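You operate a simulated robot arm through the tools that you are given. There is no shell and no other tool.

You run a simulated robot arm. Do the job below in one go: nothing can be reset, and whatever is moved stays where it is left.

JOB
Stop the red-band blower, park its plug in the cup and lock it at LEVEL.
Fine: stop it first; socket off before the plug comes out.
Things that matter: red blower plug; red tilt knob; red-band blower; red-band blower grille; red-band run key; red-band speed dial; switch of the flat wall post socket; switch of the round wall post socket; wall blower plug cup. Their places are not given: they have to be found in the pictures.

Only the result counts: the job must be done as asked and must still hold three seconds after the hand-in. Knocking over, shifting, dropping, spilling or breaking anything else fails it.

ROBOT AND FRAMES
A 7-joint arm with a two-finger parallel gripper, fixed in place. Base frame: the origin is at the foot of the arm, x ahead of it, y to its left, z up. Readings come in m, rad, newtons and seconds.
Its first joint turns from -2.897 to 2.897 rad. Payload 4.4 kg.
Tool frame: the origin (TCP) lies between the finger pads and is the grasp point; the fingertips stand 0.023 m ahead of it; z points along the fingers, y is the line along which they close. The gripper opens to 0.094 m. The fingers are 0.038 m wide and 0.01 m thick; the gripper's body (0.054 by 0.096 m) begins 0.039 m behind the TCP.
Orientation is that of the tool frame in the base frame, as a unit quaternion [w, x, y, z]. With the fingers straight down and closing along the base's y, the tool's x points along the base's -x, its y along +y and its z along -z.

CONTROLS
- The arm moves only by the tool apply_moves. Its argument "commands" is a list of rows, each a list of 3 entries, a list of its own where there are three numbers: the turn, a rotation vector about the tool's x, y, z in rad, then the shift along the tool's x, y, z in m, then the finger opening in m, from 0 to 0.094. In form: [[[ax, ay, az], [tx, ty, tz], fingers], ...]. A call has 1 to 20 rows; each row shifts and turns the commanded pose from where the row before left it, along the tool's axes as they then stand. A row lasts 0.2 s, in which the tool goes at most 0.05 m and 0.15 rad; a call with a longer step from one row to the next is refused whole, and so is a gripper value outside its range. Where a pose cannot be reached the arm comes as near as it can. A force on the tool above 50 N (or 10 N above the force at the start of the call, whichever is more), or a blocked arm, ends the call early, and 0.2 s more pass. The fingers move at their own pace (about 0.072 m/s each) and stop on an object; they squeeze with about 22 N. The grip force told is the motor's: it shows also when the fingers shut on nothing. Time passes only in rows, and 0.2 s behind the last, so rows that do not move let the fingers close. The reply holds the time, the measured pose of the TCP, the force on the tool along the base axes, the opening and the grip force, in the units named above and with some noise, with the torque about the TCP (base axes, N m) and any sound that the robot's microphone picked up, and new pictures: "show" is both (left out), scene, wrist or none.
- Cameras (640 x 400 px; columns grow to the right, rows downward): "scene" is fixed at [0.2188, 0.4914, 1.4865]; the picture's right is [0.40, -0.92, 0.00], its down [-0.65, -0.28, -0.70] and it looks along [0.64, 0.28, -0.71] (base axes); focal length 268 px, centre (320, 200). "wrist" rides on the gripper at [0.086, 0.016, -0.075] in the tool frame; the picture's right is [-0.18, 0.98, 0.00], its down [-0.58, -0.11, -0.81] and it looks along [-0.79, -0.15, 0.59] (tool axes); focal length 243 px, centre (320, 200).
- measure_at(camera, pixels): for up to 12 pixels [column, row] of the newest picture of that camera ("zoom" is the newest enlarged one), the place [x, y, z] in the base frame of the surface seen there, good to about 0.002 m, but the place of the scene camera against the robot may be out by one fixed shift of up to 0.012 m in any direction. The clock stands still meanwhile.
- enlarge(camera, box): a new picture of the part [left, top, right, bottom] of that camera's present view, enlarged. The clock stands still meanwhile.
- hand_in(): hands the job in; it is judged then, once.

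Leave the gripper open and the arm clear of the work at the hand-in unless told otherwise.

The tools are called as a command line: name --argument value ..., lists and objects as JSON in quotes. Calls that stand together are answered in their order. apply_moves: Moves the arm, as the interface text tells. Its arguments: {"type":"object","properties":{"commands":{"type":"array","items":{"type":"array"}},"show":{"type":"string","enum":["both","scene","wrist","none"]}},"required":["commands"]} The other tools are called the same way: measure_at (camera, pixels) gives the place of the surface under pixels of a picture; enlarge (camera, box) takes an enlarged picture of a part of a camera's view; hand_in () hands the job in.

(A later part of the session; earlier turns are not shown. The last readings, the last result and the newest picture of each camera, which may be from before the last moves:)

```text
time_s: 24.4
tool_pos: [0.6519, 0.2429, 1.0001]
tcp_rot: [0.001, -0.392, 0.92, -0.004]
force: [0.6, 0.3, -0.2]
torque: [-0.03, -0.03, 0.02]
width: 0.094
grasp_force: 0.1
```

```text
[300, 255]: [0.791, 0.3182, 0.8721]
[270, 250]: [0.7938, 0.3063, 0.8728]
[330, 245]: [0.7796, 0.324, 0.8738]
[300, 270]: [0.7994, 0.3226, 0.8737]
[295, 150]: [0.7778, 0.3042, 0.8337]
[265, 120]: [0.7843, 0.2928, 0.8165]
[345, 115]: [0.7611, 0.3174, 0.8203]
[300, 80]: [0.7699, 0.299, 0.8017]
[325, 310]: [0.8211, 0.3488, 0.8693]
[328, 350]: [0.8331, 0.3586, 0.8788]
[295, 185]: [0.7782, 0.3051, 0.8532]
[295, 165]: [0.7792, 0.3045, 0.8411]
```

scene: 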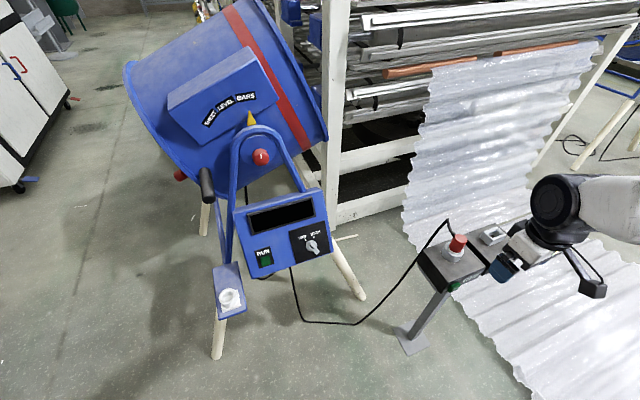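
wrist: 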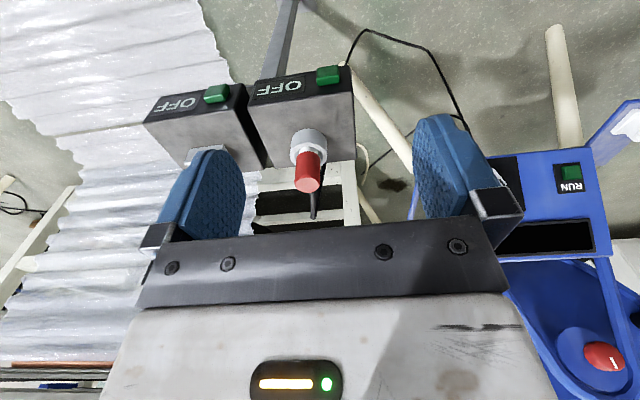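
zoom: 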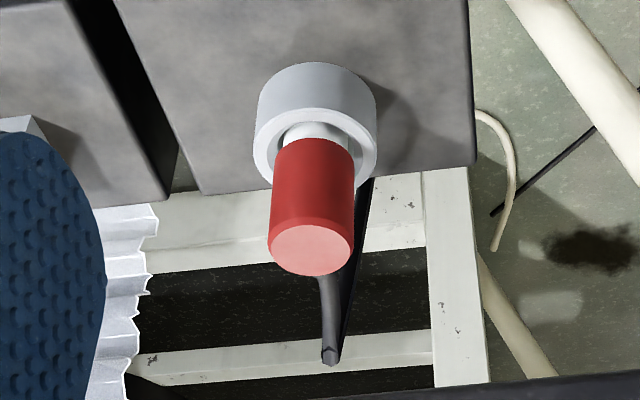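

The plug's red cap is about 25 mm across, centred at (0.785, 0.319), and runs from z 0.834 to 0.873. The socket ring top is at 0.8195. Before pulling it I want to know whether a downward tool can reach the far cup, so I'll make an empty test move above the cup.

apply_moves --commands '[[[0, 0, 0], [-0.02135, 0.03846, 0.009375], 0.094], [[0, 0, 0], [-0.02135, 0.03846, 0.009375], 0.094], [[0, 0, 0], [-0.02135, 0.03846, 0.009375], 0.094], [[0, 0, 0], [-0.02135, 0.03846, 0.009375], 0.094], [[0, 0, 0], [-0.02135, 0.03846, 0.009375], 0.094], [[0, 0, 0], [-0.02135, 0.03846, 0.009375], 0.094], [[0, 0, 0], [-0.02135, 0.03846, 0.009375], 0.094], [[0, 0, 0], [-0.02135, 0.03846, 0.009375], 0.094], [[0, 0, 0], [-0.02135, 0.03846, 0.009375], 0.094], [[0, 0, 0], [-0.02135, 0.03846, 0.009375], 0.094], [[0, 0, 0], [-0.02135, 0.03846, 0.009375], 0.094], [[0, 0, 0], [-0.02135, 0.03846, 0.009375], 0.094], [[0, 0, 0], [-0.02135, 0.03846, 0.009375], 0.094], [[0, 0, 0], [-0.02135, 0.03846, 0.009375], 0.094], [[0, 0, 0], [-0.02135, 0.03846, 0.009375], 0.094], [[0, 0, 0], [-0.02135, 0.03846, 0.009375], 0.094]]' --show "both"

```text
time_s: 27.8
tool_pos: [0.4464, 0.9142, 0.8432]
tcp_rot: [0.002, -0.391, 0.92, -0.003]
force: [0.7, 1.0, 1.0]
torque: [-0.02, 0.02, 0.0]
width: 0.0937
grasp_force: 0.1
```

scene: 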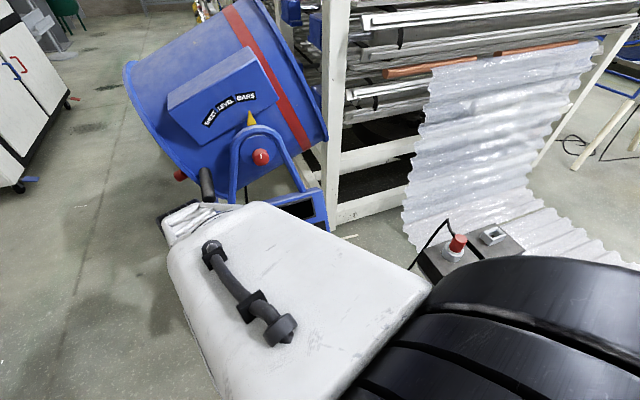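
wrist: 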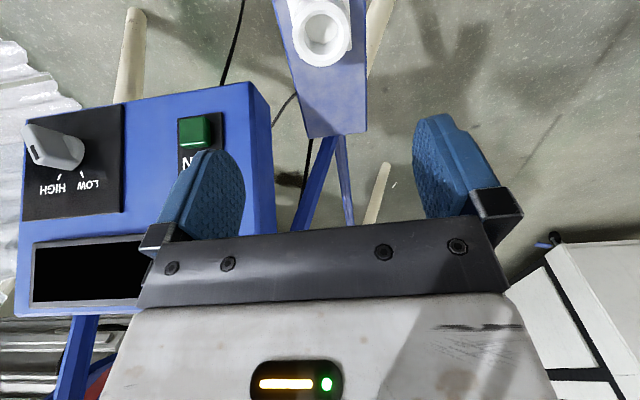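

This height above the cup is reachable. The cup is at (325,38) in the wrist view, so I'll measure its rim.

enlarge --camera "wrist" --box '[270, 0, 380, 80]'

measure_at --camera "wrist" --pixels '[[295, 38], [350, 36], [321, 12], [323, 65], [302, 18], [341, 16], [303, 56], [343, 55], [321, 40], [322, 30], [320, 100], [345, 120]]'

```text
5.00 times, centred on (325, 40) of wrist
```

zoom: 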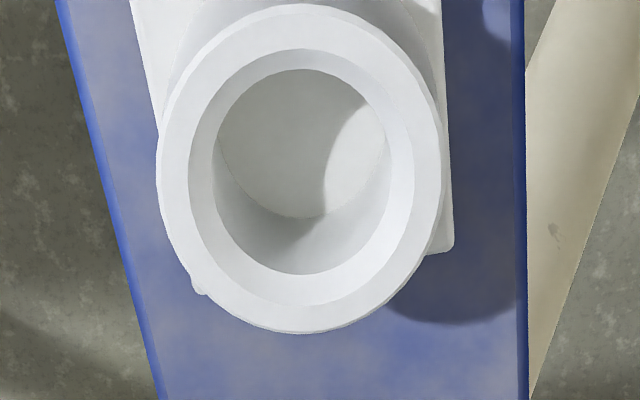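

```text
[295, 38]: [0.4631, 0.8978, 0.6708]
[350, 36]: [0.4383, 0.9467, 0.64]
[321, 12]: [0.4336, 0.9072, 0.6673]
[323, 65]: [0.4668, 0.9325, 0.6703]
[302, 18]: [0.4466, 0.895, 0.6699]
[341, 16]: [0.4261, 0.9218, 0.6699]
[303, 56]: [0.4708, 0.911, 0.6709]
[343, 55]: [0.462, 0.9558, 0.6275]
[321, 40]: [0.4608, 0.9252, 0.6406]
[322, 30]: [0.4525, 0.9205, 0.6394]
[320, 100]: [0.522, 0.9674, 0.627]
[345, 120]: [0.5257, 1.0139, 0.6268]
```

measure_at --camera "zoom" --pixels '[[175, 165], [428, 165], [300, 20], [302, 318], [195, 165], [408, 165], [302, 55], [302, 270], [210, 80], [395, 80], [210, 265], [395, 265]]'

```text
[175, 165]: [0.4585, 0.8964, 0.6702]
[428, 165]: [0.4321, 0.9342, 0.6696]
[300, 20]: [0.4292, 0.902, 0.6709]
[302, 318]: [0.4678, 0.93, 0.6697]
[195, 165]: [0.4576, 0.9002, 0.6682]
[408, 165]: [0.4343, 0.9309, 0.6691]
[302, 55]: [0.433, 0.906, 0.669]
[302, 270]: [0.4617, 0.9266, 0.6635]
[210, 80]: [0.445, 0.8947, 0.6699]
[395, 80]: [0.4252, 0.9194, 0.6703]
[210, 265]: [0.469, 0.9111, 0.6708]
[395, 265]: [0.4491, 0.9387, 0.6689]
```

The cup centre is (0.447, 0.916) with the rim at z 0.670. I'll test that the lower height, TCP z≈0.71, can also be reached here with the fingers open around the cup but above its rim.

apply_moves --commands '[[[0, 0, 0], [0, 0, 0.044], 0.094], [[0, 0, 0], [0, 0, 0.044], 0.094], [[0, 0, 0], [0, 0, 0.042], 0.094], [[0, 0, 0], [0, 0, 0], 0.094]]' --show "wrist"

```text
time_s: 28.8
tool_pos: [0.4469, 0.9129, 0.7151]
tcp_rot: [0.001, -0.392, 0.92, -0.002]
force: [0.7, 0.1, 0.3]
torque: [-0.02, 0.02, -0.01]
width: 0.0943
grasp_force: 0.0
```

wrist: 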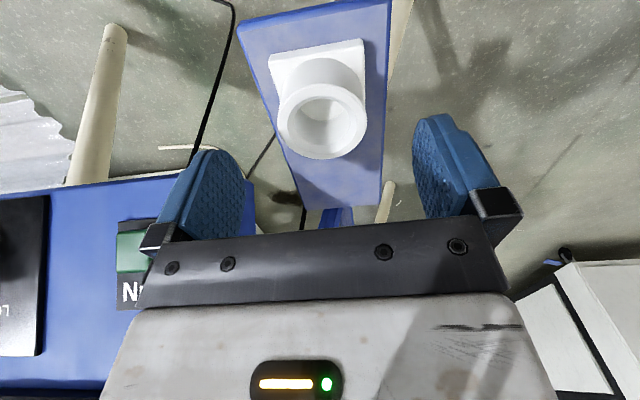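

That height is reachable too. I'll take a closer measurement of the cup rim from here.

measure_at --camera "wrist" --pixels '[[281, 122], [364, 115], [321, 83], [325, 155], [292, 97], [352, 92], [295, 147], [355, 142], [320, 120], [300, 60], [340, 165], [290, 165]]'

```text
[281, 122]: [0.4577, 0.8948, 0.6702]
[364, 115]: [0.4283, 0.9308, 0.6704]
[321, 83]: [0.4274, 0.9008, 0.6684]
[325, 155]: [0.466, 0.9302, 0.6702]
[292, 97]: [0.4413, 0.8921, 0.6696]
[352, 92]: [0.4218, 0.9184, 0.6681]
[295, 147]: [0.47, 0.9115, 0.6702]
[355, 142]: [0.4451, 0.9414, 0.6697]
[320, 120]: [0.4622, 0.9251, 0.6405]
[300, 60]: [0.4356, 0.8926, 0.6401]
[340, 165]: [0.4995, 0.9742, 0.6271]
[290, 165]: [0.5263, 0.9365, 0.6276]
```

The cup centre is about (0.446, 0.9155). Now I'll rise and go back over the plug with the fingers open.

apply_moves --commands '[[[0, 0, 0], [0, 0, -0.047], 0.094], [[0, 0, 0], [0, 0, -0.047], 0.094], [[0, 0, 0], [0, 0, -0.047], 0.094], [[0, 0, 0], [0, 0, -0.047], 0.094], [[0, 0, 0], [0, 0, -0.047], 0.094], [[0, 0, 0], [0.0138, -0.0468, -0.0007], 0.094], [[0, 0, 0], [0.0138, -0.0468, -0.0007], 0.094], [[0, 0, 0], [0.0138, -0.0468, -0.0007], 0.094], [[0, 0, 0], [0.0138, -0.0468, -0.0007], 0.094], [[0, 0, 0], [0.0138, -0.0468, -0.0007], 0.094], [[0, 0, 0], [0.0138, -0.0468, -0.0007], 0.094], [[0, 0, 0], [0.0138, -0.0468, -0.0007], 0.094], [[0, 0, 0], [0.0138, -0.0468, -0.0007], 0.094], [[0, 0, 0], [0.0138, -0.0468, -0.0007], 0.094], [[0, 0, 0], [0.0138, -0.0468, -0.0007], 0.094], [[0, 0, 0], [0.0138, -0.0468, -0.0007], 0.094], [[0, 0, 0], [0.0138, -0.0468, -0.0007], 0.094], [[0, 0, 0], [0.0138, -0.0468, -0.0007], 0.094], [[0, 0, 0], [0.0138, -0.0468, -0.0007], 0.094]]' --show "both"

```text
time_s: 32.8
tool_pos: [0.7855, 0.3228, 0.965]
tcp_rot: [0.002, -0.391, 0.92, -0.003]
force: [-0.3, -0.6, -0.3]
torque: [0.0, -0.02, 0.01]
width: 0.0939
grasp_force: 0.1
```

scene: 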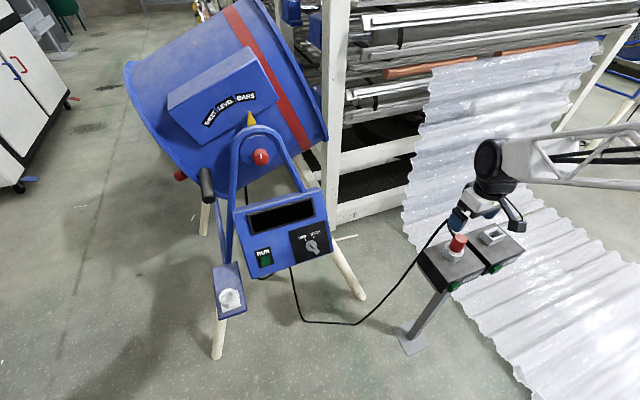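
wrist: 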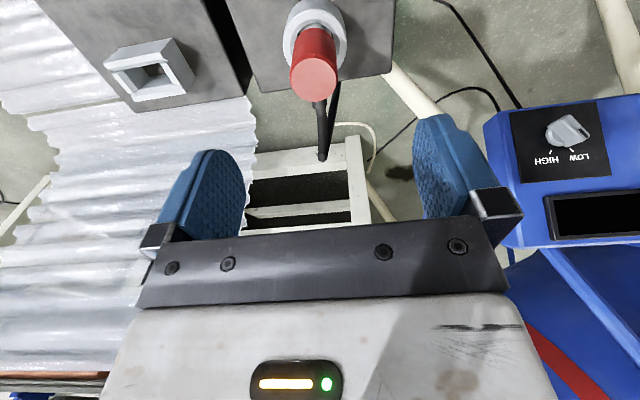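

The plug is now at (314,78). I'll measure its top precisely before descending.

measure_at --camera "wrist" --pixels '[[314, 80], [292, 80], [336, 78], [313, 60], [315, 98], [299, 64], [329, 62], [299, 96], [331, 94], [318, 105], [322, 130], [323, 155]]'

```text
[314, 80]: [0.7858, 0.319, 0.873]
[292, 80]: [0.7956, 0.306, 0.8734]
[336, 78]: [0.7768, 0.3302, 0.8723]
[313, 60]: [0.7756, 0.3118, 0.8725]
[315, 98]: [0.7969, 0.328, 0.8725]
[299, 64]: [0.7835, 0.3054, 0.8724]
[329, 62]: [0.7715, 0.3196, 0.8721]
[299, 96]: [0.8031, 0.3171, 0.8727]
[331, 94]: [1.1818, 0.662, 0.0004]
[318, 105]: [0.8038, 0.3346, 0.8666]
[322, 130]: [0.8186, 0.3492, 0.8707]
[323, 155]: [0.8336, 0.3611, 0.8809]
```

The plug top centre is (0.786, 0.319) and about 30 mm across. I'll narrow the fingers to 60 mm, correct by 2–3 mm, and come down halfway to check alignment.

apply_moves --commands '[[[0, 0, 0], [0.002, -0.003, 0], 0.06], [[0, 0, 0], [0, 0, 0.03], 0.06], [[0, 0, 0], [0, 0, 0.02], 0.06], [[0, 0, 0], [0, 0, 0], 0.06]]' --show "both"

enlarge --camera "scene" --box '[420, 180, 540, 280]'

```text
time_s: 33.8
tool_pos: [0.7854, 0.3187, 0.9138]
tcp_rot: [0.001, -0.392, 0.92, -0.004]
force: [-0.7, 0.2, -0.4]
torque: [0.01, -0.01, 0.0]
width: 0.0601
grasp_force: 0.0
```

scene: 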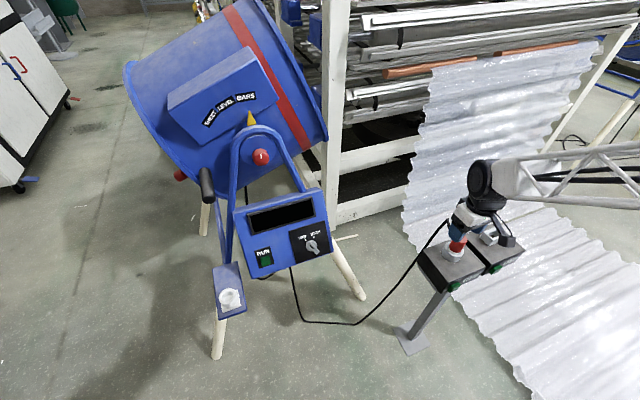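
wrist: 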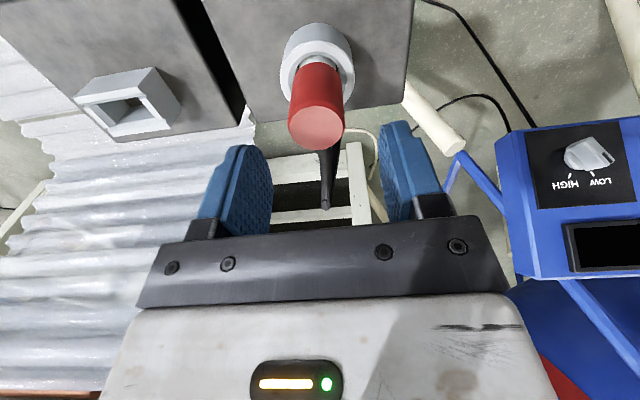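

```text
4.00 times, centred on (480, 230) of scene
```

zoom: 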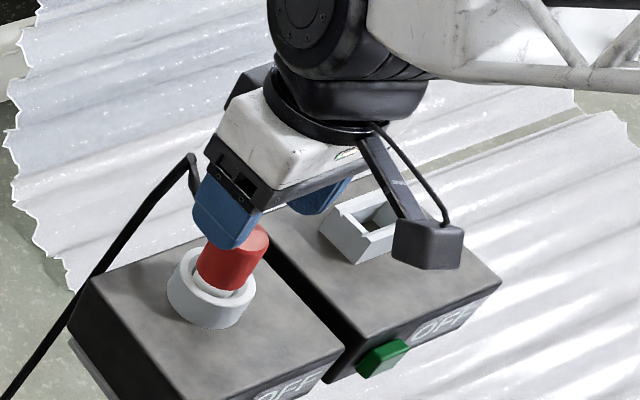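

It's aligned. I'll descend to TCP z≈0.857 and close on the red cap.

apply_moves --commands '[[[0, 0, 0], [0, 0, 0.03], 0.06], [[0, 0, 0], [0, 0, 0.0265], 0.06], [[0, 0, 0], [0, 0, 0], 0.06], [[0, 0, 0], [0, 0, 0], 0.02], [[0, 0, 0], [0, 0, 0], 0.02], [[0, 0, 0], [0, 0, 0], 0.02]]' --show "both"

enlarge --camera "scene" --box '[420, 180, 540, 280]'

```text
time_s: 35.2
tool_pos: [0.7857, 0.3184, 0.8557]
tcp_rot: [0.002, -0.39, 0.921, -0.002]
force: [8.1, -6.9, -0.5]
torque: [-0.29, -0.36, -0.06]
width: 0.0334
grasp_force: 21.6
```

scene: 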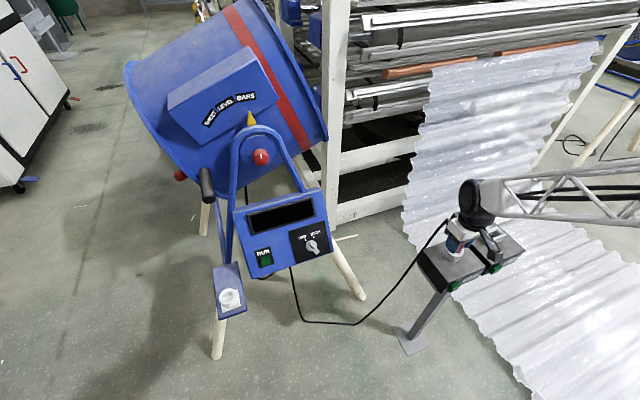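
wrist: 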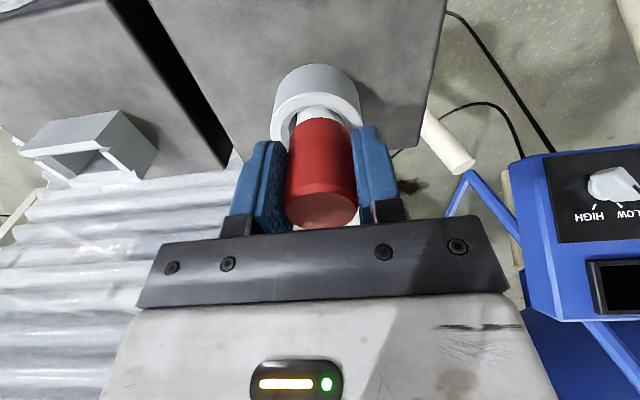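

```text
4.00 times, centred on (480, 230) of scene
```

zoom: 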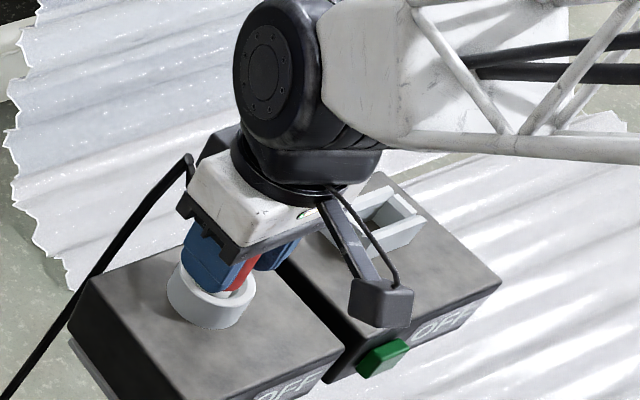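

The plug is gripped at width 33 mm. There's a side force of about 10 N along tool -y, so I'll ease 1.5 mm that way to centre before pulling.

apply_moves --commands '[[[0, 0, 0], [0, -0.0015, 0], 0.02], [[0, 0, 0], [0, 0, 0], 0.02]]' --show "none"

```text
time_s: 35.8
tool_pos: [0.7846, 0.3188, 0.8561]
tcp_rot: [0.002, -0.392, 0.92, -0.004]
force: [-0.4, 0.3, 0.5]
torque: [0.0, 0.04, -0.05]
width: 0.0332
grasp_force: 21.3
```

The force is balanced now. I'll pull the plug straight up in small steps.

apply_moves --commands '[[[0, 0, 0], [0, 0, -0.005], 0.02], [[0, 0, 0], [0, 0, -0.008], 0.02], [[0, 0, 0], [0, 0, -0.01], 0.02], [[0, 0, 0], [0, 0, -0.012], 0.02], [[0, 0, 0], [0, 0, -0.015], 0.02], [[0, 0, 0], [0, 0, 0], 0.02]]' --show "both"

enlarge --camera "scene" --box '[400, 160, 540, 280]'

```text
time_s: 37.2
tool_pos: [0.7855, 0.319, 0.9069]
tcp_rot: [0.001, -0.392, 0.92, -0.004]
force: [-0.4, 0.0, -1.9]
torque: [0.01, -0.01, -0.04]
width: 0.0333
grasp_force: 22.0
```

scene: 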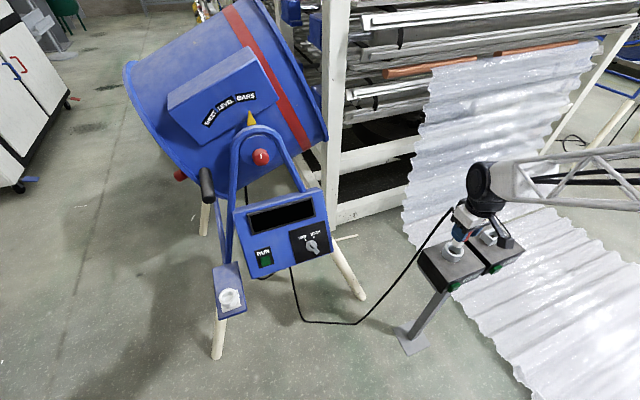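
wrist: 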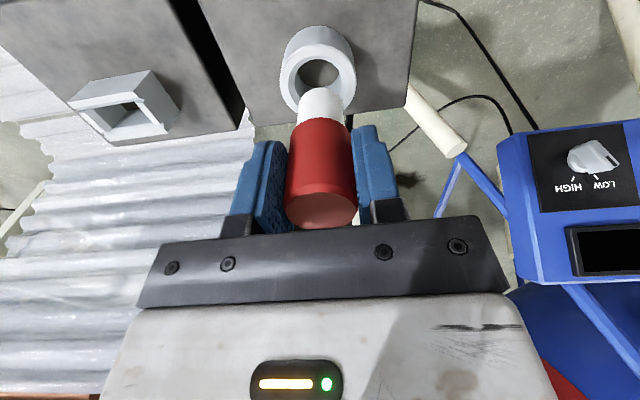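

```text
3.33 times, centred on (470, 220) of scene
```

zoom: 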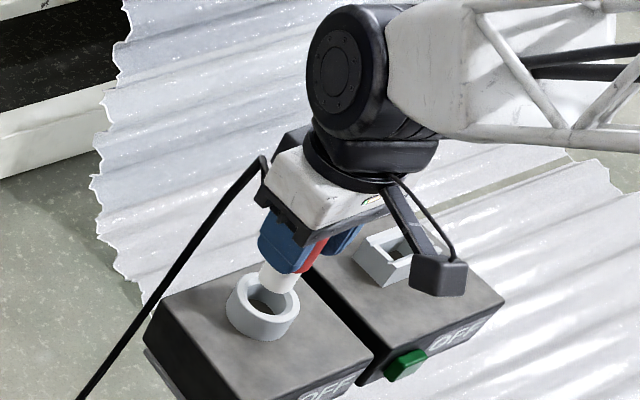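

The plug is free. Next I'll lift it to z≈0.99 and carry it to above the cup.

apply_moves --commands '[[[0, 0, 0], [0, 0, -0.042], 0.02], [[0, 0, 0], [0, 0, -0.042], 0.02], [[0, 0, 0], [-0.01214, 0.04113, 0.009375], 0.02], [[0, 0, 0], [-0.01214, 0.04113, 0.009375], 0.02], [[0, 0, 0], [-0.01214, 0.04113, 0.009375], 0.02], [[0, 0, 0], [-0.01214, 0.04113, 0.009375], 0.02], [[0, 0, 0], [-0.01214, 0.04113, 0.009375], 0.02], [[0, 0, 0], [-0.01214, 0.04113, 0.009375], 0.02], [[0, 0, 0], [-0.01214, 0.04113, 0.009375], 0.02], [[0, 0, 0], [-0.01214, 0.04113, 0.009375], 0.02], [[0, 0, 0], [-0.01214, 0.04113, 0.009375], 0.02], [[0, 0, 0], [-0.01214, 0.04113, 0.009375], 0.02], [[0, 0, 0], [-0.01214, 0.04113, 0.009375], 0.02], [[0, 0, 0], [-0.01214, 0.04113, 0.009375], 0.02], [[0, 0, 0], [-0.01214, 0.04113, 0.009375], 0.02], [[0, 0, 0], [-0.01214, 0.04113, 0.009375], 0.02], [[0, 0, 0], [-0.01214, 0.04113, 0.009375], 0.02], [[0, 0, 0], [-0.01214, 0.04113, 0.009375], 0.02], [[0, 0, 0], [0, 0, 0], 0.02]]' --show "both"

```text
time_s: 41.2
tool_pos: [0.4464, 0.9144, 0.8346]
tcp_rot: [0.002, -0.391, 0.92, -0.004]
force: [0.4, 0.4, -1.4]
torque: [0.02, -0.01, 0.01]
width: 0.0332
grasp_force: 21.6
```

scene: 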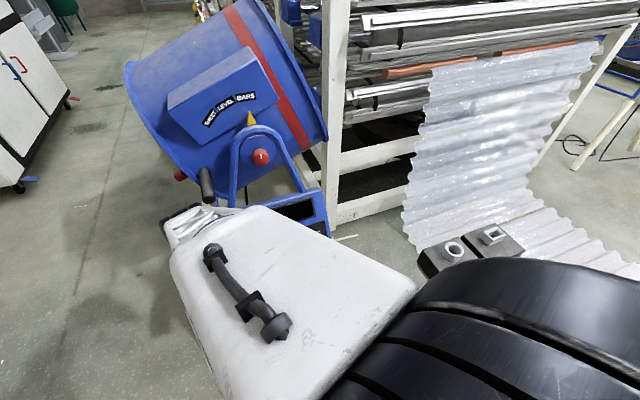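
wrist: 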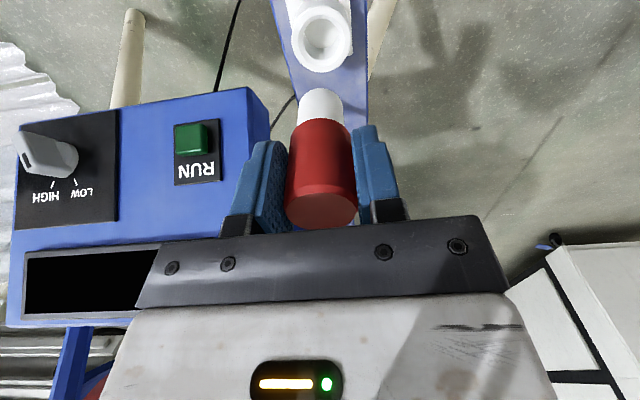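

The plug is held above the cup. I'll measure both the plug's white tip and the cup rim in the wrist view.

measure_at --camera "wrist" --pixels '[[320, 95], [300, 105], [341, 103], [320, 115], [297, 37], [350, 33], [321, 10], [323, 66], [302, 17], [342, 15], [303, 57], [340, 60]]'

enlarge --camera "wrist" --box '[260, 0, 380, 140]'

```text
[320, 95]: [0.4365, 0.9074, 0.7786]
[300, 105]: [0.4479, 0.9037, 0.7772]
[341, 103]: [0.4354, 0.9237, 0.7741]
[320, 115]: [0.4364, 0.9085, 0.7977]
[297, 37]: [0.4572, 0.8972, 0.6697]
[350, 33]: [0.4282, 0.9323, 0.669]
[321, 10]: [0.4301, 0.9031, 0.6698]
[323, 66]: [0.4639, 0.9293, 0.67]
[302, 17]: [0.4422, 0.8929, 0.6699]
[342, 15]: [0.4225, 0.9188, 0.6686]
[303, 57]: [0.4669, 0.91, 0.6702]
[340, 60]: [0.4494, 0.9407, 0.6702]
```

```text
2.86 times, centred on (320, 70) of wrist
```

zoom: 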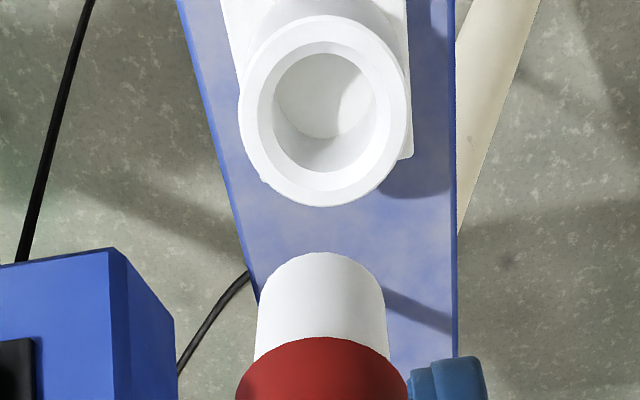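

The plug tip hangs about 58 mm below the TCP, centred near (0.445, 0.9155), and the cup centre is (0.445, 0.9156). They are aligned, so I'll lower until the tip is about 1 cm above the rim.

apply_moves --commands '[[[0, 0, 0], [0, 0, 0.04], 0.02], [[0, 0, 0], [0, 0, 0.035], 0.02], [[0, 0, 0], [0, 0, 0.018], 0.02], [[0, 0, 0], [0, 0, 0], 0.02]]' --show "wrist"

enlarge --camera "wrist" --box '[260, 30, 380, 170]'

measure_at --camera "zoom" --pixels '[[320, 120], [320, 80], [260, 130], [385, 125], [315, 230], [270, 235], [380, 230], [240, 120], [410, 110], [320, 70], [250, 180], [400, 180]]'

```text
time_s: 42.2
tool_pos: [0.448, 0.912, 0.741]
tcp_rot: [0.002, -0.392, 0.92, -0.004]
force: [-0.1, -0.3, -0.8]
torque: [0.01, -0.01, 0.01]
width: 0.0331
grasp_force: 21.8
```

wrist: 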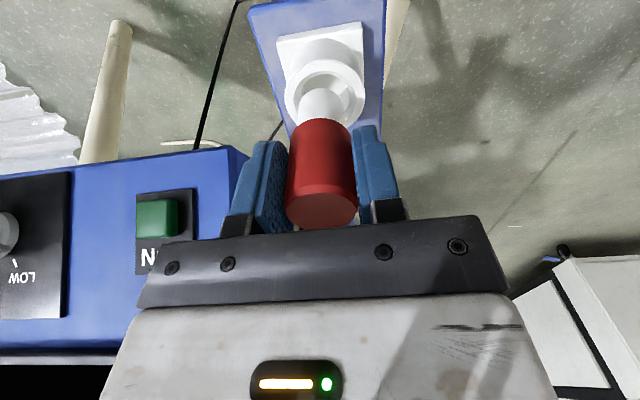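

```text
2.86 times, centred on (320, 100) of wrist
```

zoom: 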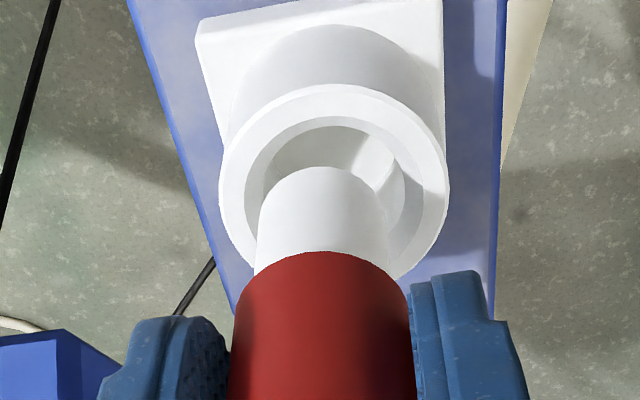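

```text
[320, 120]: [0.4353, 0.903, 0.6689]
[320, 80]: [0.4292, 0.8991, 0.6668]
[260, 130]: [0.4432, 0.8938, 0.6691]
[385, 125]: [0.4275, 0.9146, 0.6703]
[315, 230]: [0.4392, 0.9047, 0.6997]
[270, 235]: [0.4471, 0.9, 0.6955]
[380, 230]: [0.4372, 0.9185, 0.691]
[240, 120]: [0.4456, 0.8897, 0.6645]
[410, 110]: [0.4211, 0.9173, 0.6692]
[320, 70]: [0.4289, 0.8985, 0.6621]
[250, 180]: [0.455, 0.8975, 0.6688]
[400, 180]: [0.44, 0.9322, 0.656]
```

The plug sits about 3 mm short of the cup centre along tool +y. I'll shift 3 mm and lower gently into the cup while watching the force.

apply_moves --commands '[[[0, 0, 0], [0, 0.003, 0], 0.02], [[0, 0, 0], [0, 0, 0], 0.02], [[0, 0, 0], [0, 0, 0.008], 0.02], [[0, 0, 0], [0, 0, 0.007], 0.02], [[0, 0, 0], [0, 0, 0.007], 0.02], [[0, 0, 0], [0, 0, 0], 0.02]]' --show "wrist"

enlarge --camera "wrist" --box '[260, 50, 380, 190]'

```text
time_s: 43.6
tool_pos: [0.4452, 0.9157, 0.7218]
tcp_rot: [0.001, -0.391, 0.92, -0.003]
force: [0.8, -0.4, -0.5]
torque: [-0.03, -0.01, 0.02]
width: 0.0331
grasp_force: 22.1
```

wrist: 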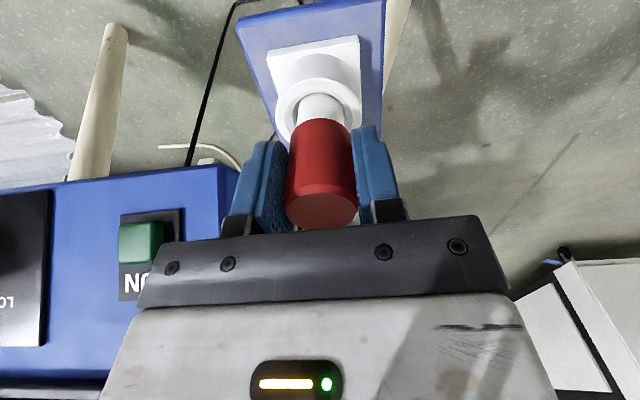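

```text
2.86 times, centred on (320, 120) of wrist
```

zoom: 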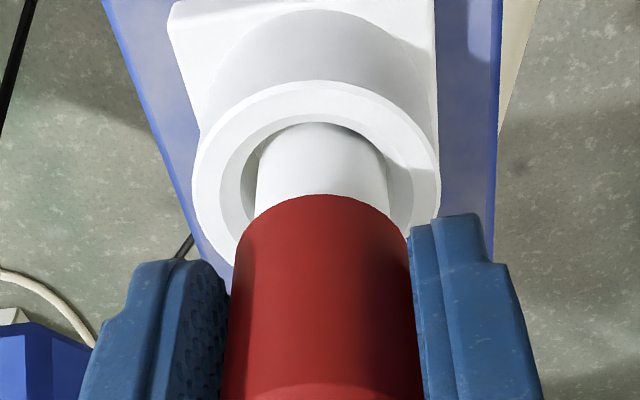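

The tip is inside the rim with clearance all round. I'll continue lowering gently until it seats, expected near TCP z≈0.70.

apply_moves --commands '[[[0, 0, 0], [0, -0.0008, 0.006], 0.02], [[0, 0, 0], [0, 0, 0.005], 0.02], [[0, 0, 0], [0, 0, 0.004], 0.02], [[0, 0, 0], [0, 0, 0.003], 0.02], [[0, 0, 0], [0, 0, 0], 0.02]]' --show "wrist"

enlarge --camera "wrist" --box '[260, 50, 380, 190]'

```text
time_s: 44.8
tool_pos: [0.4459, 0.915, 0.7054]
tcp_rot: [0.003, -0.392, 0.92, -0.002]
force: [-0.9, 2.8, 20.4]
torque: [0.3, 0.16, 0.03]
width: 0.0332
grasp_force: 22.1
```

wrist: 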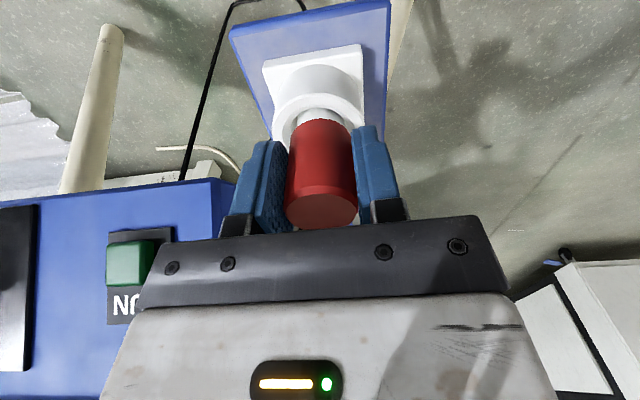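

```text
2.86 times, centred on (320, 120) of wrist
```

zoom: 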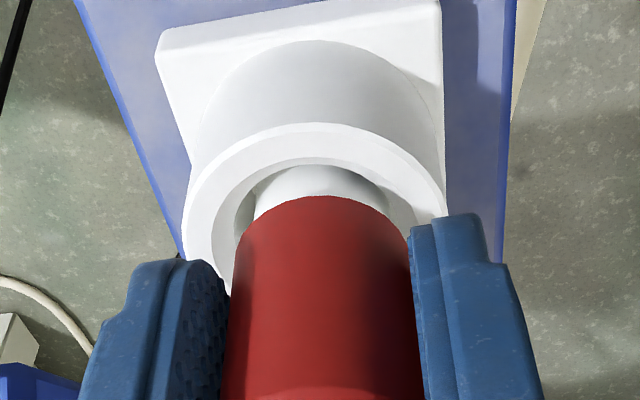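

An upward force of 20 N shows it is resting on something. I'll check the depth by measuring the red cap's lower edge against the cup rim. In the socket that gap was about 14 mm.

measure_at --camera "zoom" --pixels '[[320, 202], [320, 185], [320, 140], [260, 240], [385, 235], [200, 220], [430, 190], [320, 170], [270, 205], [370, 200], [320, 300], [320, 390]]'

```text
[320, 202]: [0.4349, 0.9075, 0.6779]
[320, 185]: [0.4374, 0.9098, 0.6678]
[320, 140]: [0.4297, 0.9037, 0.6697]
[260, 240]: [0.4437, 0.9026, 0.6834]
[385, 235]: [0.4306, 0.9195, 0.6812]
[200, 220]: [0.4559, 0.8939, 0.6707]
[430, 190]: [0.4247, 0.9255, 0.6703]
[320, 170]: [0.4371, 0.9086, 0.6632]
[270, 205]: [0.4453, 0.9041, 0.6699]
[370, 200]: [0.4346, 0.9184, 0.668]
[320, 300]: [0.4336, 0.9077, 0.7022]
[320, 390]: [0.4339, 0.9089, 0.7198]
```

The red cap's lower edge is 7–8 mm above the rim, deeper than it sat in the socket, so the plug looks seated on the cup floor. I'll relieve the push by 1.5 mm and open the fingers slowly.

apply_moves --commands '[[[0, 0, 0], [0, 0, -0.0015], 0.02], [[0, 0, 0], [0, 0, 0], 0.04], [[0, 0, 0], [0, 0, 0], 0.06], [[0, 0, 0], [0, 0, 0], 0.06], [[0, 0, 0], [0, 0, 0], 0.06]]' --show "wrist"

enlarge --camera "wrist" --box '[260, 50, 380, 230]'

```text
time_s: 46.0
tool_pos: [0.4453, 0.9137, 0.7041]
tcp_rot: [0.001, -0.392, 0.92, -0.003]
force: [-0.1, -0.2, -0.6]
torque: [-0.01, 0.01, 0.01]
width: 0.0601
grasp_force: 0.0
```

wrist: 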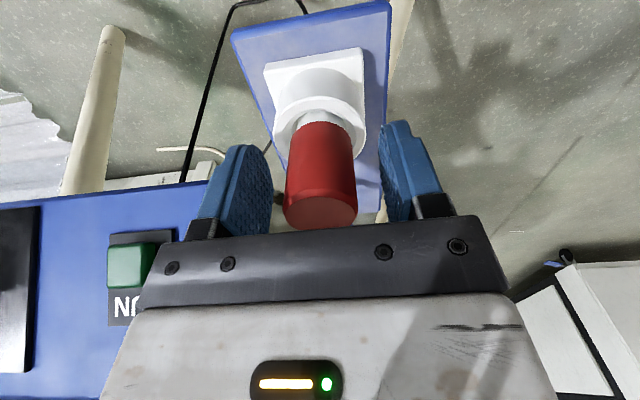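

```text
2.22 times, centred on (320, 140) of wrist
```

zoom: 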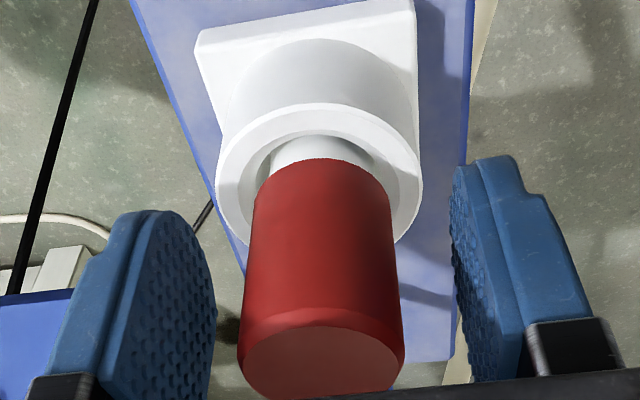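

The plug is released and standing in the cup. I'll measure its top to verify height and tilt.

measure_at --camera "zoom" --pixels '[[320, 360], [255, 360], [390, 350], [320, 335], [320, 385], [320, 165], [320, 120], [320, 145], [270, 175], [375, 170]]'

```text
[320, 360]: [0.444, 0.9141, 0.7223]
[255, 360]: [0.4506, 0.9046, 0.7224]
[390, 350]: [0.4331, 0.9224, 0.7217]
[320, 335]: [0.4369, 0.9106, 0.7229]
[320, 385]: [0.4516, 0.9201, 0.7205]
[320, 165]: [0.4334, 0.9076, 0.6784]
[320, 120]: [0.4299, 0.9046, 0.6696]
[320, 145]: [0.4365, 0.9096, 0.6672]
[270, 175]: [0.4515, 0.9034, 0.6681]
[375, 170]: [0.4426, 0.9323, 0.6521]
```

The top is level at z≈0.722, so the plug is seated. I'll rise straight up with the fingers open wider, then back away to check the whole scene.

apply_moves --commands '[[[0, 0, 0], [0, 0, -0.01], 0.08], [[0, 0, 0], [0, 0, -0.03], 0.08], [[0, 0, 0], [0, 0, -0.04], 0.08], [[0, 0, 0], [0, 0, -0.04], 0.08], [[0, 0, 0], [0.045, 0, 0], 0.08], [[0, 0, 0], [0.045, 0, 0], 0.08], [[0, 0, 0], [0.045, 0, 0], 0.08], [[0, 0, 0], [0.045, 0, 0], 0.08], [[0, 0, 0], [0.045, 0, 0], 0.08]]' --show "both"

```text
time_s: 48.0
tool_pos: [0.2882, 0.7508, 0.8225]
tcp_rot: [0.002, -0.392, 0.92, -0.003]
force: [0.1, 0.1, 0.1]
torque: [0.0, 0.0, -0.03]
width: 0.08
grasp_force: 0.0
```

scene: 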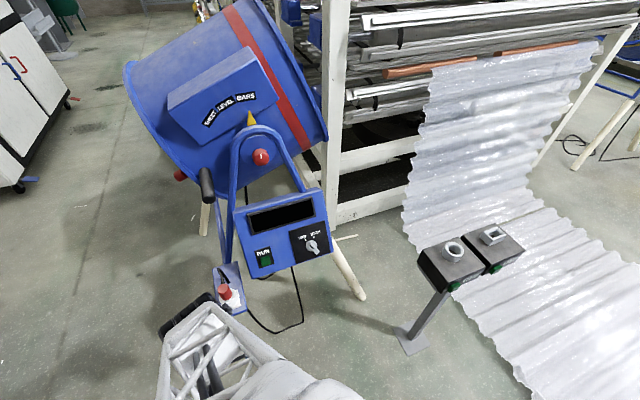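
wrist: 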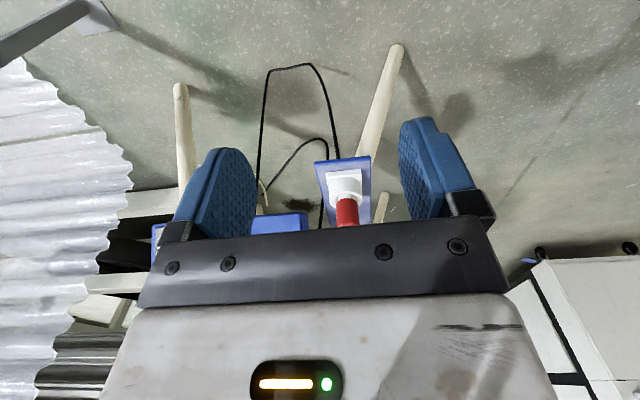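

The plug is parked in the cup and the rest of the scene is undisturbed. Now the tilt: I'll take a close look at the knob, pointer and handle with the scene camera.

enlarge --camera "scene" --box '[230, 90, 300, 200]'

measure_at --camera "zoom" --pixels '[[300, 245], [275, 245], [335, 250], [305, 225], [305, 275], [285, 260], [260, 215], [290, 200], [350, 200], [235, 110], [260, 60], [230, 130]]'

enlarge --camera "scene" --box '[160, 130, 260, 230]'

measure_at --camera "zoom" --pixels '[[312, 270], [300, 200], [290, 165], [315, 240], [330, 265], [285, 180], [320, 285], [190, 175], [170, 165], [210, 170], [270, 150], [250, 120]]'

```text
3.64 times, centred on (265, 145) of scene
```

zoom: 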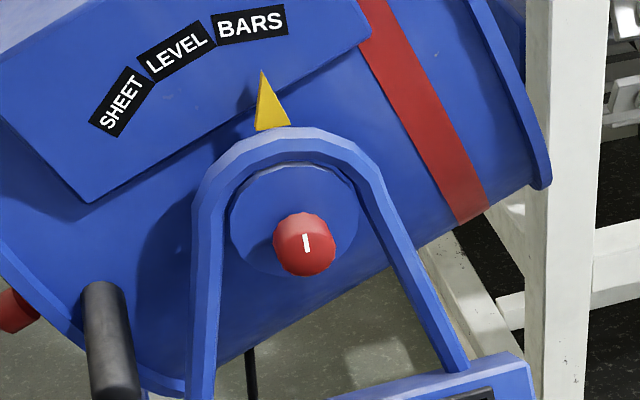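

```text
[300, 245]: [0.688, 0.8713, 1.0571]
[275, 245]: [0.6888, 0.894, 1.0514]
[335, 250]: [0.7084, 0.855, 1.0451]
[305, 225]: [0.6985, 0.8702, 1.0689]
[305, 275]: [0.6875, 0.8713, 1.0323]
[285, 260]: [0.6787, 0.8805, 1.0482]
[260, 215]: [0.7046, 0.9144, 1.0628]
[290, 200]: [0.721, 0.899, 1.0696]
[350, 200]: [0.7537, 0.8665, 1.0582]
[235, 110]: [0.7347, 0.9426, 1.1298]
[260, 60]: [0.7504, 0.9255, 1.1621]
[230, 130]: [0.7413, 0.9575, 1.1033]
```

```text
4.00 times, centred on (210, 180) of scene
```

zoom: 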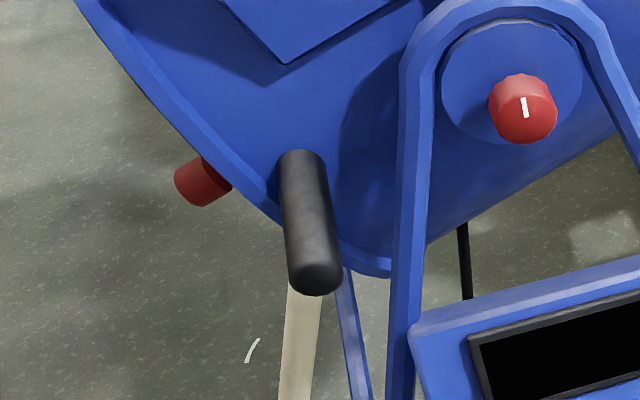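

```text
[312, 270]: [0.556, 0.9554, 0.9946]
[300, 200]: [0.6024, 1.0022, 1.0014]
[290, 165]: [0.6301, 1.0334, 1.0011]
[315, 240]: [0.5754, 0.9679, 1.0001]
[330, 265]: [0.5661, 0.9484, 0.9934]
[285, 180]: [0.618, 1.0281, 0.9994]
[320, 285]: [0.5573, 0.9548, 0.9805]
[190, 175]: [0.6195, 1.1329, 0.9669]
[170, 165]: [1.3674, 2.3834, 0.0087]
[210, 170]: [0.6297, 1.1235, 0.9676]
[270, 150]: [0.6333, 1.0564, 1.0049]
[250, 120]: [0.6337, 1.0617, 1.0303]
```

The handle rod sticks out toward me, ending near (0.556, 0.965, 0.985) true. The knob face is at about (0.688, 0.881, 1.047) with its white mark upright. I'll move up in front of the knob and pitch the tool level to look at it closely.

apply_moves --commands '[[[0, 0, 0], [-0.0058, -0.0266, -0.0325], 0.08], [[0, 0, 0], [-0.0058, -0.0266, -0.0325], 0.08], [[0, 0, 0], [-0.0058, -0.0266, -0.0325], 0.08], [[0, 0, 0], [-0.0058, -0.0266, -0.0325], 0.08], [[0, 0, 0], [-0.0058, -0.0266, -0.0325], 0.08], [[0, 0, 0], [-0.0058, -0.0266, -0.0325], 0.08], [[0, 0, 0], [-0.0058, -0.0266, -0.0325], 0.08], [[0, -0.1428, 0], [0, 0, 0], 0.08], [[0, -0.1428, 0], [0, 0, 0], 0.08], [[0, -0.1428, 0], [0, 0, 0], 0.08], [[0, -0.1428, 0], [0, 0, 0], 0.08], [[0, -0.1428, 0], [0, 0, 0], 0.08], [[0, -0.1428, 0], [0, 0, 0], 0.08], [[0, -0.1428, 0], [0, 0, 0], 0.08], [[0, -0.1428, 0], [0, 0, 0], 0.08], [[0, -0.1428, 0], [0, 0, 0], 0.08], [[0, -0.1428, 0], [0, 0, 0], 0.08]]' --show "both"

```text
time_s: 51.6
tool_pos: [0.4523, 0.6518, 1.0515]
tcp_rot: [0.597, -0.278, 0.707, 0.258]
force: [-0.9, 3.3, 2.5]
torque: [-0.15, 0.0, -0.15]
width: 0.0801
grasp_force: 0.0
```

scene: 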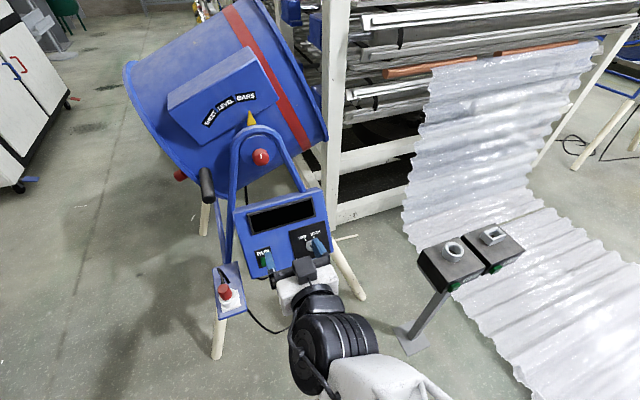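
wrist: 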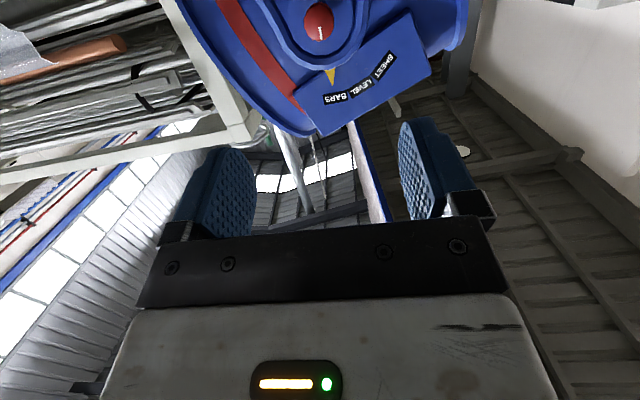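

The tool is nearly level. The knob and scale appear at the top of the wrist view, and the yellow pointer touches the BARS plate. I'll zoom in.

enlarge --camera "wrist" --box '[240, 0, 440, 130]'

measure_at --camera "wrist" --pixels '[[319, 20], [305, 20], [334, 20], [319, 35], [331, 75], [337, 97], [362, 88], [384, 70], [300, 45], [340, 45], [290, 20], [350, 20]]'

```text
3.08 times, centred on (340, 65) of wrist
```

zoom: 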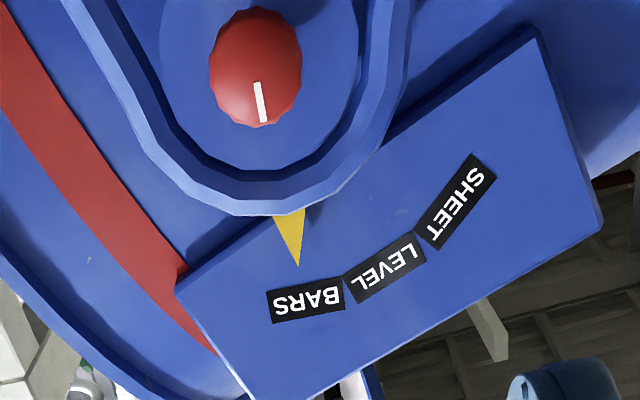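

```text
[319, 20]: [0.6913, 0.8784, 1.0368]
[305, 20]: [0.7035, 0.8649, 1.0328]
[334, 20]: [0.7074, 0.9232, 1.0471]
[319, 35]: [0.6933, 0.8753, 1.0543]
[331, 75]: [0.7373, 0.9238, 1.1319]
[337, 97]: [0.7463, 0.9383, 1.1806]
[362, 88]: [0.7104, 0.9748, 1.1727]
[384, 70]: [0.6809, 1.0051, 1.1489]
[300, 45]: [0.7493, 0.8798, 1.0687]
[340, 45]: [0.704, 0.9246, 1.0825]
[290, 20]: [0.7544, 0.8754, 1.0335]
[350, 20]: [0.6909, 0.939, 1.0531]
```

The knob is fluted with its white mark at 12 o'clock, and its face centre is about (0.691, 0.878, 1.039). I'll measure the yoke arch face so the fingers don't touch it.

measure_at --camera "zoom" --pixels '[[255, 195], [390, 60], [120, 70], [160, 140], [360, 140], [255, 160], [255, 66], [215, 66], [296, 66], [255, 15], [255, 118], [320, 60]]'

```text
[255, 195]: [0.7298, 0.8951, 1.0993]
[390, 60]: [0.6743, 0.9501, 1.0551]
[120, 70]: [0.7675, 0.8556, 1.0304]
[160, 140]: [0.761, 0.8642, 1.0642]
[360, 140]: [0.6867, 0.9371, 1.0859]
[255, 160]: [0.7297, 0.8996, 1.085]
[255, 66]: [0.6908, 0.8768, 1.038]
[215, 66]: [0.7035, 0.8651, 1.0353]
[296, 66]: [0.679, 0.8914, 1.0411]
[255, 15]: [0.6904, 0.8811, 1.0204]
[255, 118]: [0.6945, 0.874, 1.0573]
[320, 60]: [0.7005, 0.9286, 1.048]
```

The arch face sits at about the plate's depth, so the fingers have room. I'll level the tool fully and move to 6 cm in front of the knob.

apply_moves --commands '[[[0, -0.1428, 0], [0, 0, 0], 0.07], [[0, 0, 0], [0.002, -0.001, 0.0448], 0.07], [[0, 0, 0], [0.002, -0.001, 0.0448], 0.07], [[0, 0, 0], [0.002, -0.001, 0.0448], 0.07], [[0, 0, 0], [0.002, -0.001, 0.0448], 0.07], [[0, 0, 0], [0.002, -0.001, 0.0448], 0.07], [[0, 0, 0], [0.002, -0.001, 0.0448], 0.07], [[0, 0, 0], [0, 0, 0], 0.07]]' --show "both"

```text
time_s: 53.4
tool_pos: [0.6418, 0.8456, 1.0387]
tcp_rot: [0.651, -0.279, 0.65, 0.275]
force: [0.1, 0.5, 0.0]
torque: [0.03, -0.02, -0.01]
width: 0.0698
grasp_force: 0.0
```

scene: 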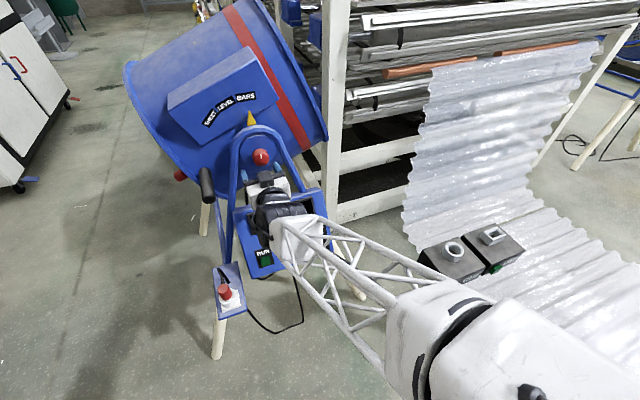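
wrist: 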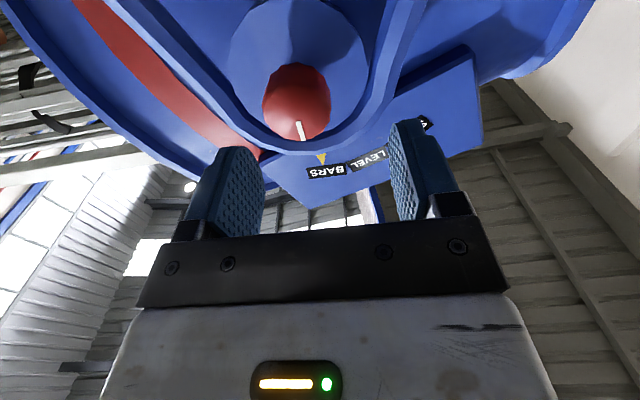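

The knob is about 12 mm to the side of my fingers' centre line, and the tool yaw is 1.6° off the knob axis. I'll measure the knob again here to correct both.

measure_at --camera "wrist" --pixels '[[297, 100], [265, 95], [328, 95], [297, 75], [300, 130], [270, 120], [322, 120], [280, 80], [315, 80], [299, 115]]'

enlarge --camera "wrist" --box '[220, 40, 380, 190]'

```text
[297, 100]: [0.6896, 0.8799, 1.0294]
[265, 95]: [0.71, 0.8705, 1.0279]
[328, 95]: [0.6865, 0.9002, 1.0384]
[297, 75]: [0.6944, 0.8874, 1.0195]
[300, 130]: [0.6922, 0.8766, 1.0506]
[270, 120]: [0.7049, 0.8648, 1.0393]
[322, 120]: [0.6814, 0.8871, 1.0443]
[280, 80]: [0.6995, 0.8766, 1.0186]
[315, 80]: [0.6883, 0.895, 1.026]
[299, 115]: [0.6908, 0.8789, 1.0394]
```

```text
2.67 times, centred on (300, 115) of wrist
```

zoom: 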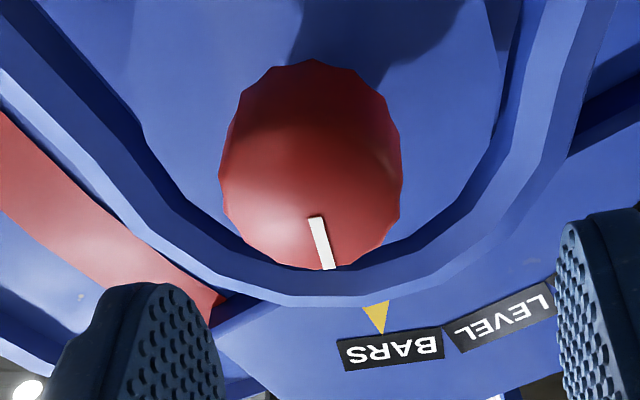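

The knob centre is confirmed at (0.691, 0.879, 1.039). I'll correct the yaw, shift 11 mm, and advance part way.

apply_moves --commands '[[[0.028, 0, 0], [0, 0, 0], 0.064], [[0, 0, 0], [0, -0.0107, 0], 0.064], [[0, 0, 0], [0, 0, 0.02], 0.064], [[0, 0, 0], [0, 0, 0], 0.064]]' --show "wrist"

```text
time_s: 54.4
tool_pos: [0.6632, 0.852, 1.0413]
tcp_rot: [0.656, -0.27, 0.653, 0.265]
force: [-0.1, -0.7, -0.1]
torque: [-0.01, 0.0, 0.0]
width: 0.0641
grasp_force: 0.1
```

wrist: 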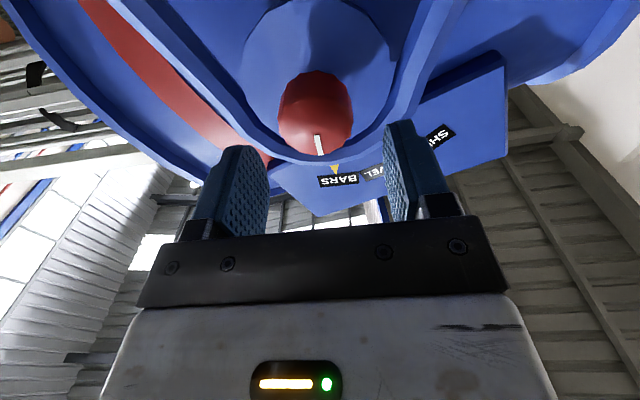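

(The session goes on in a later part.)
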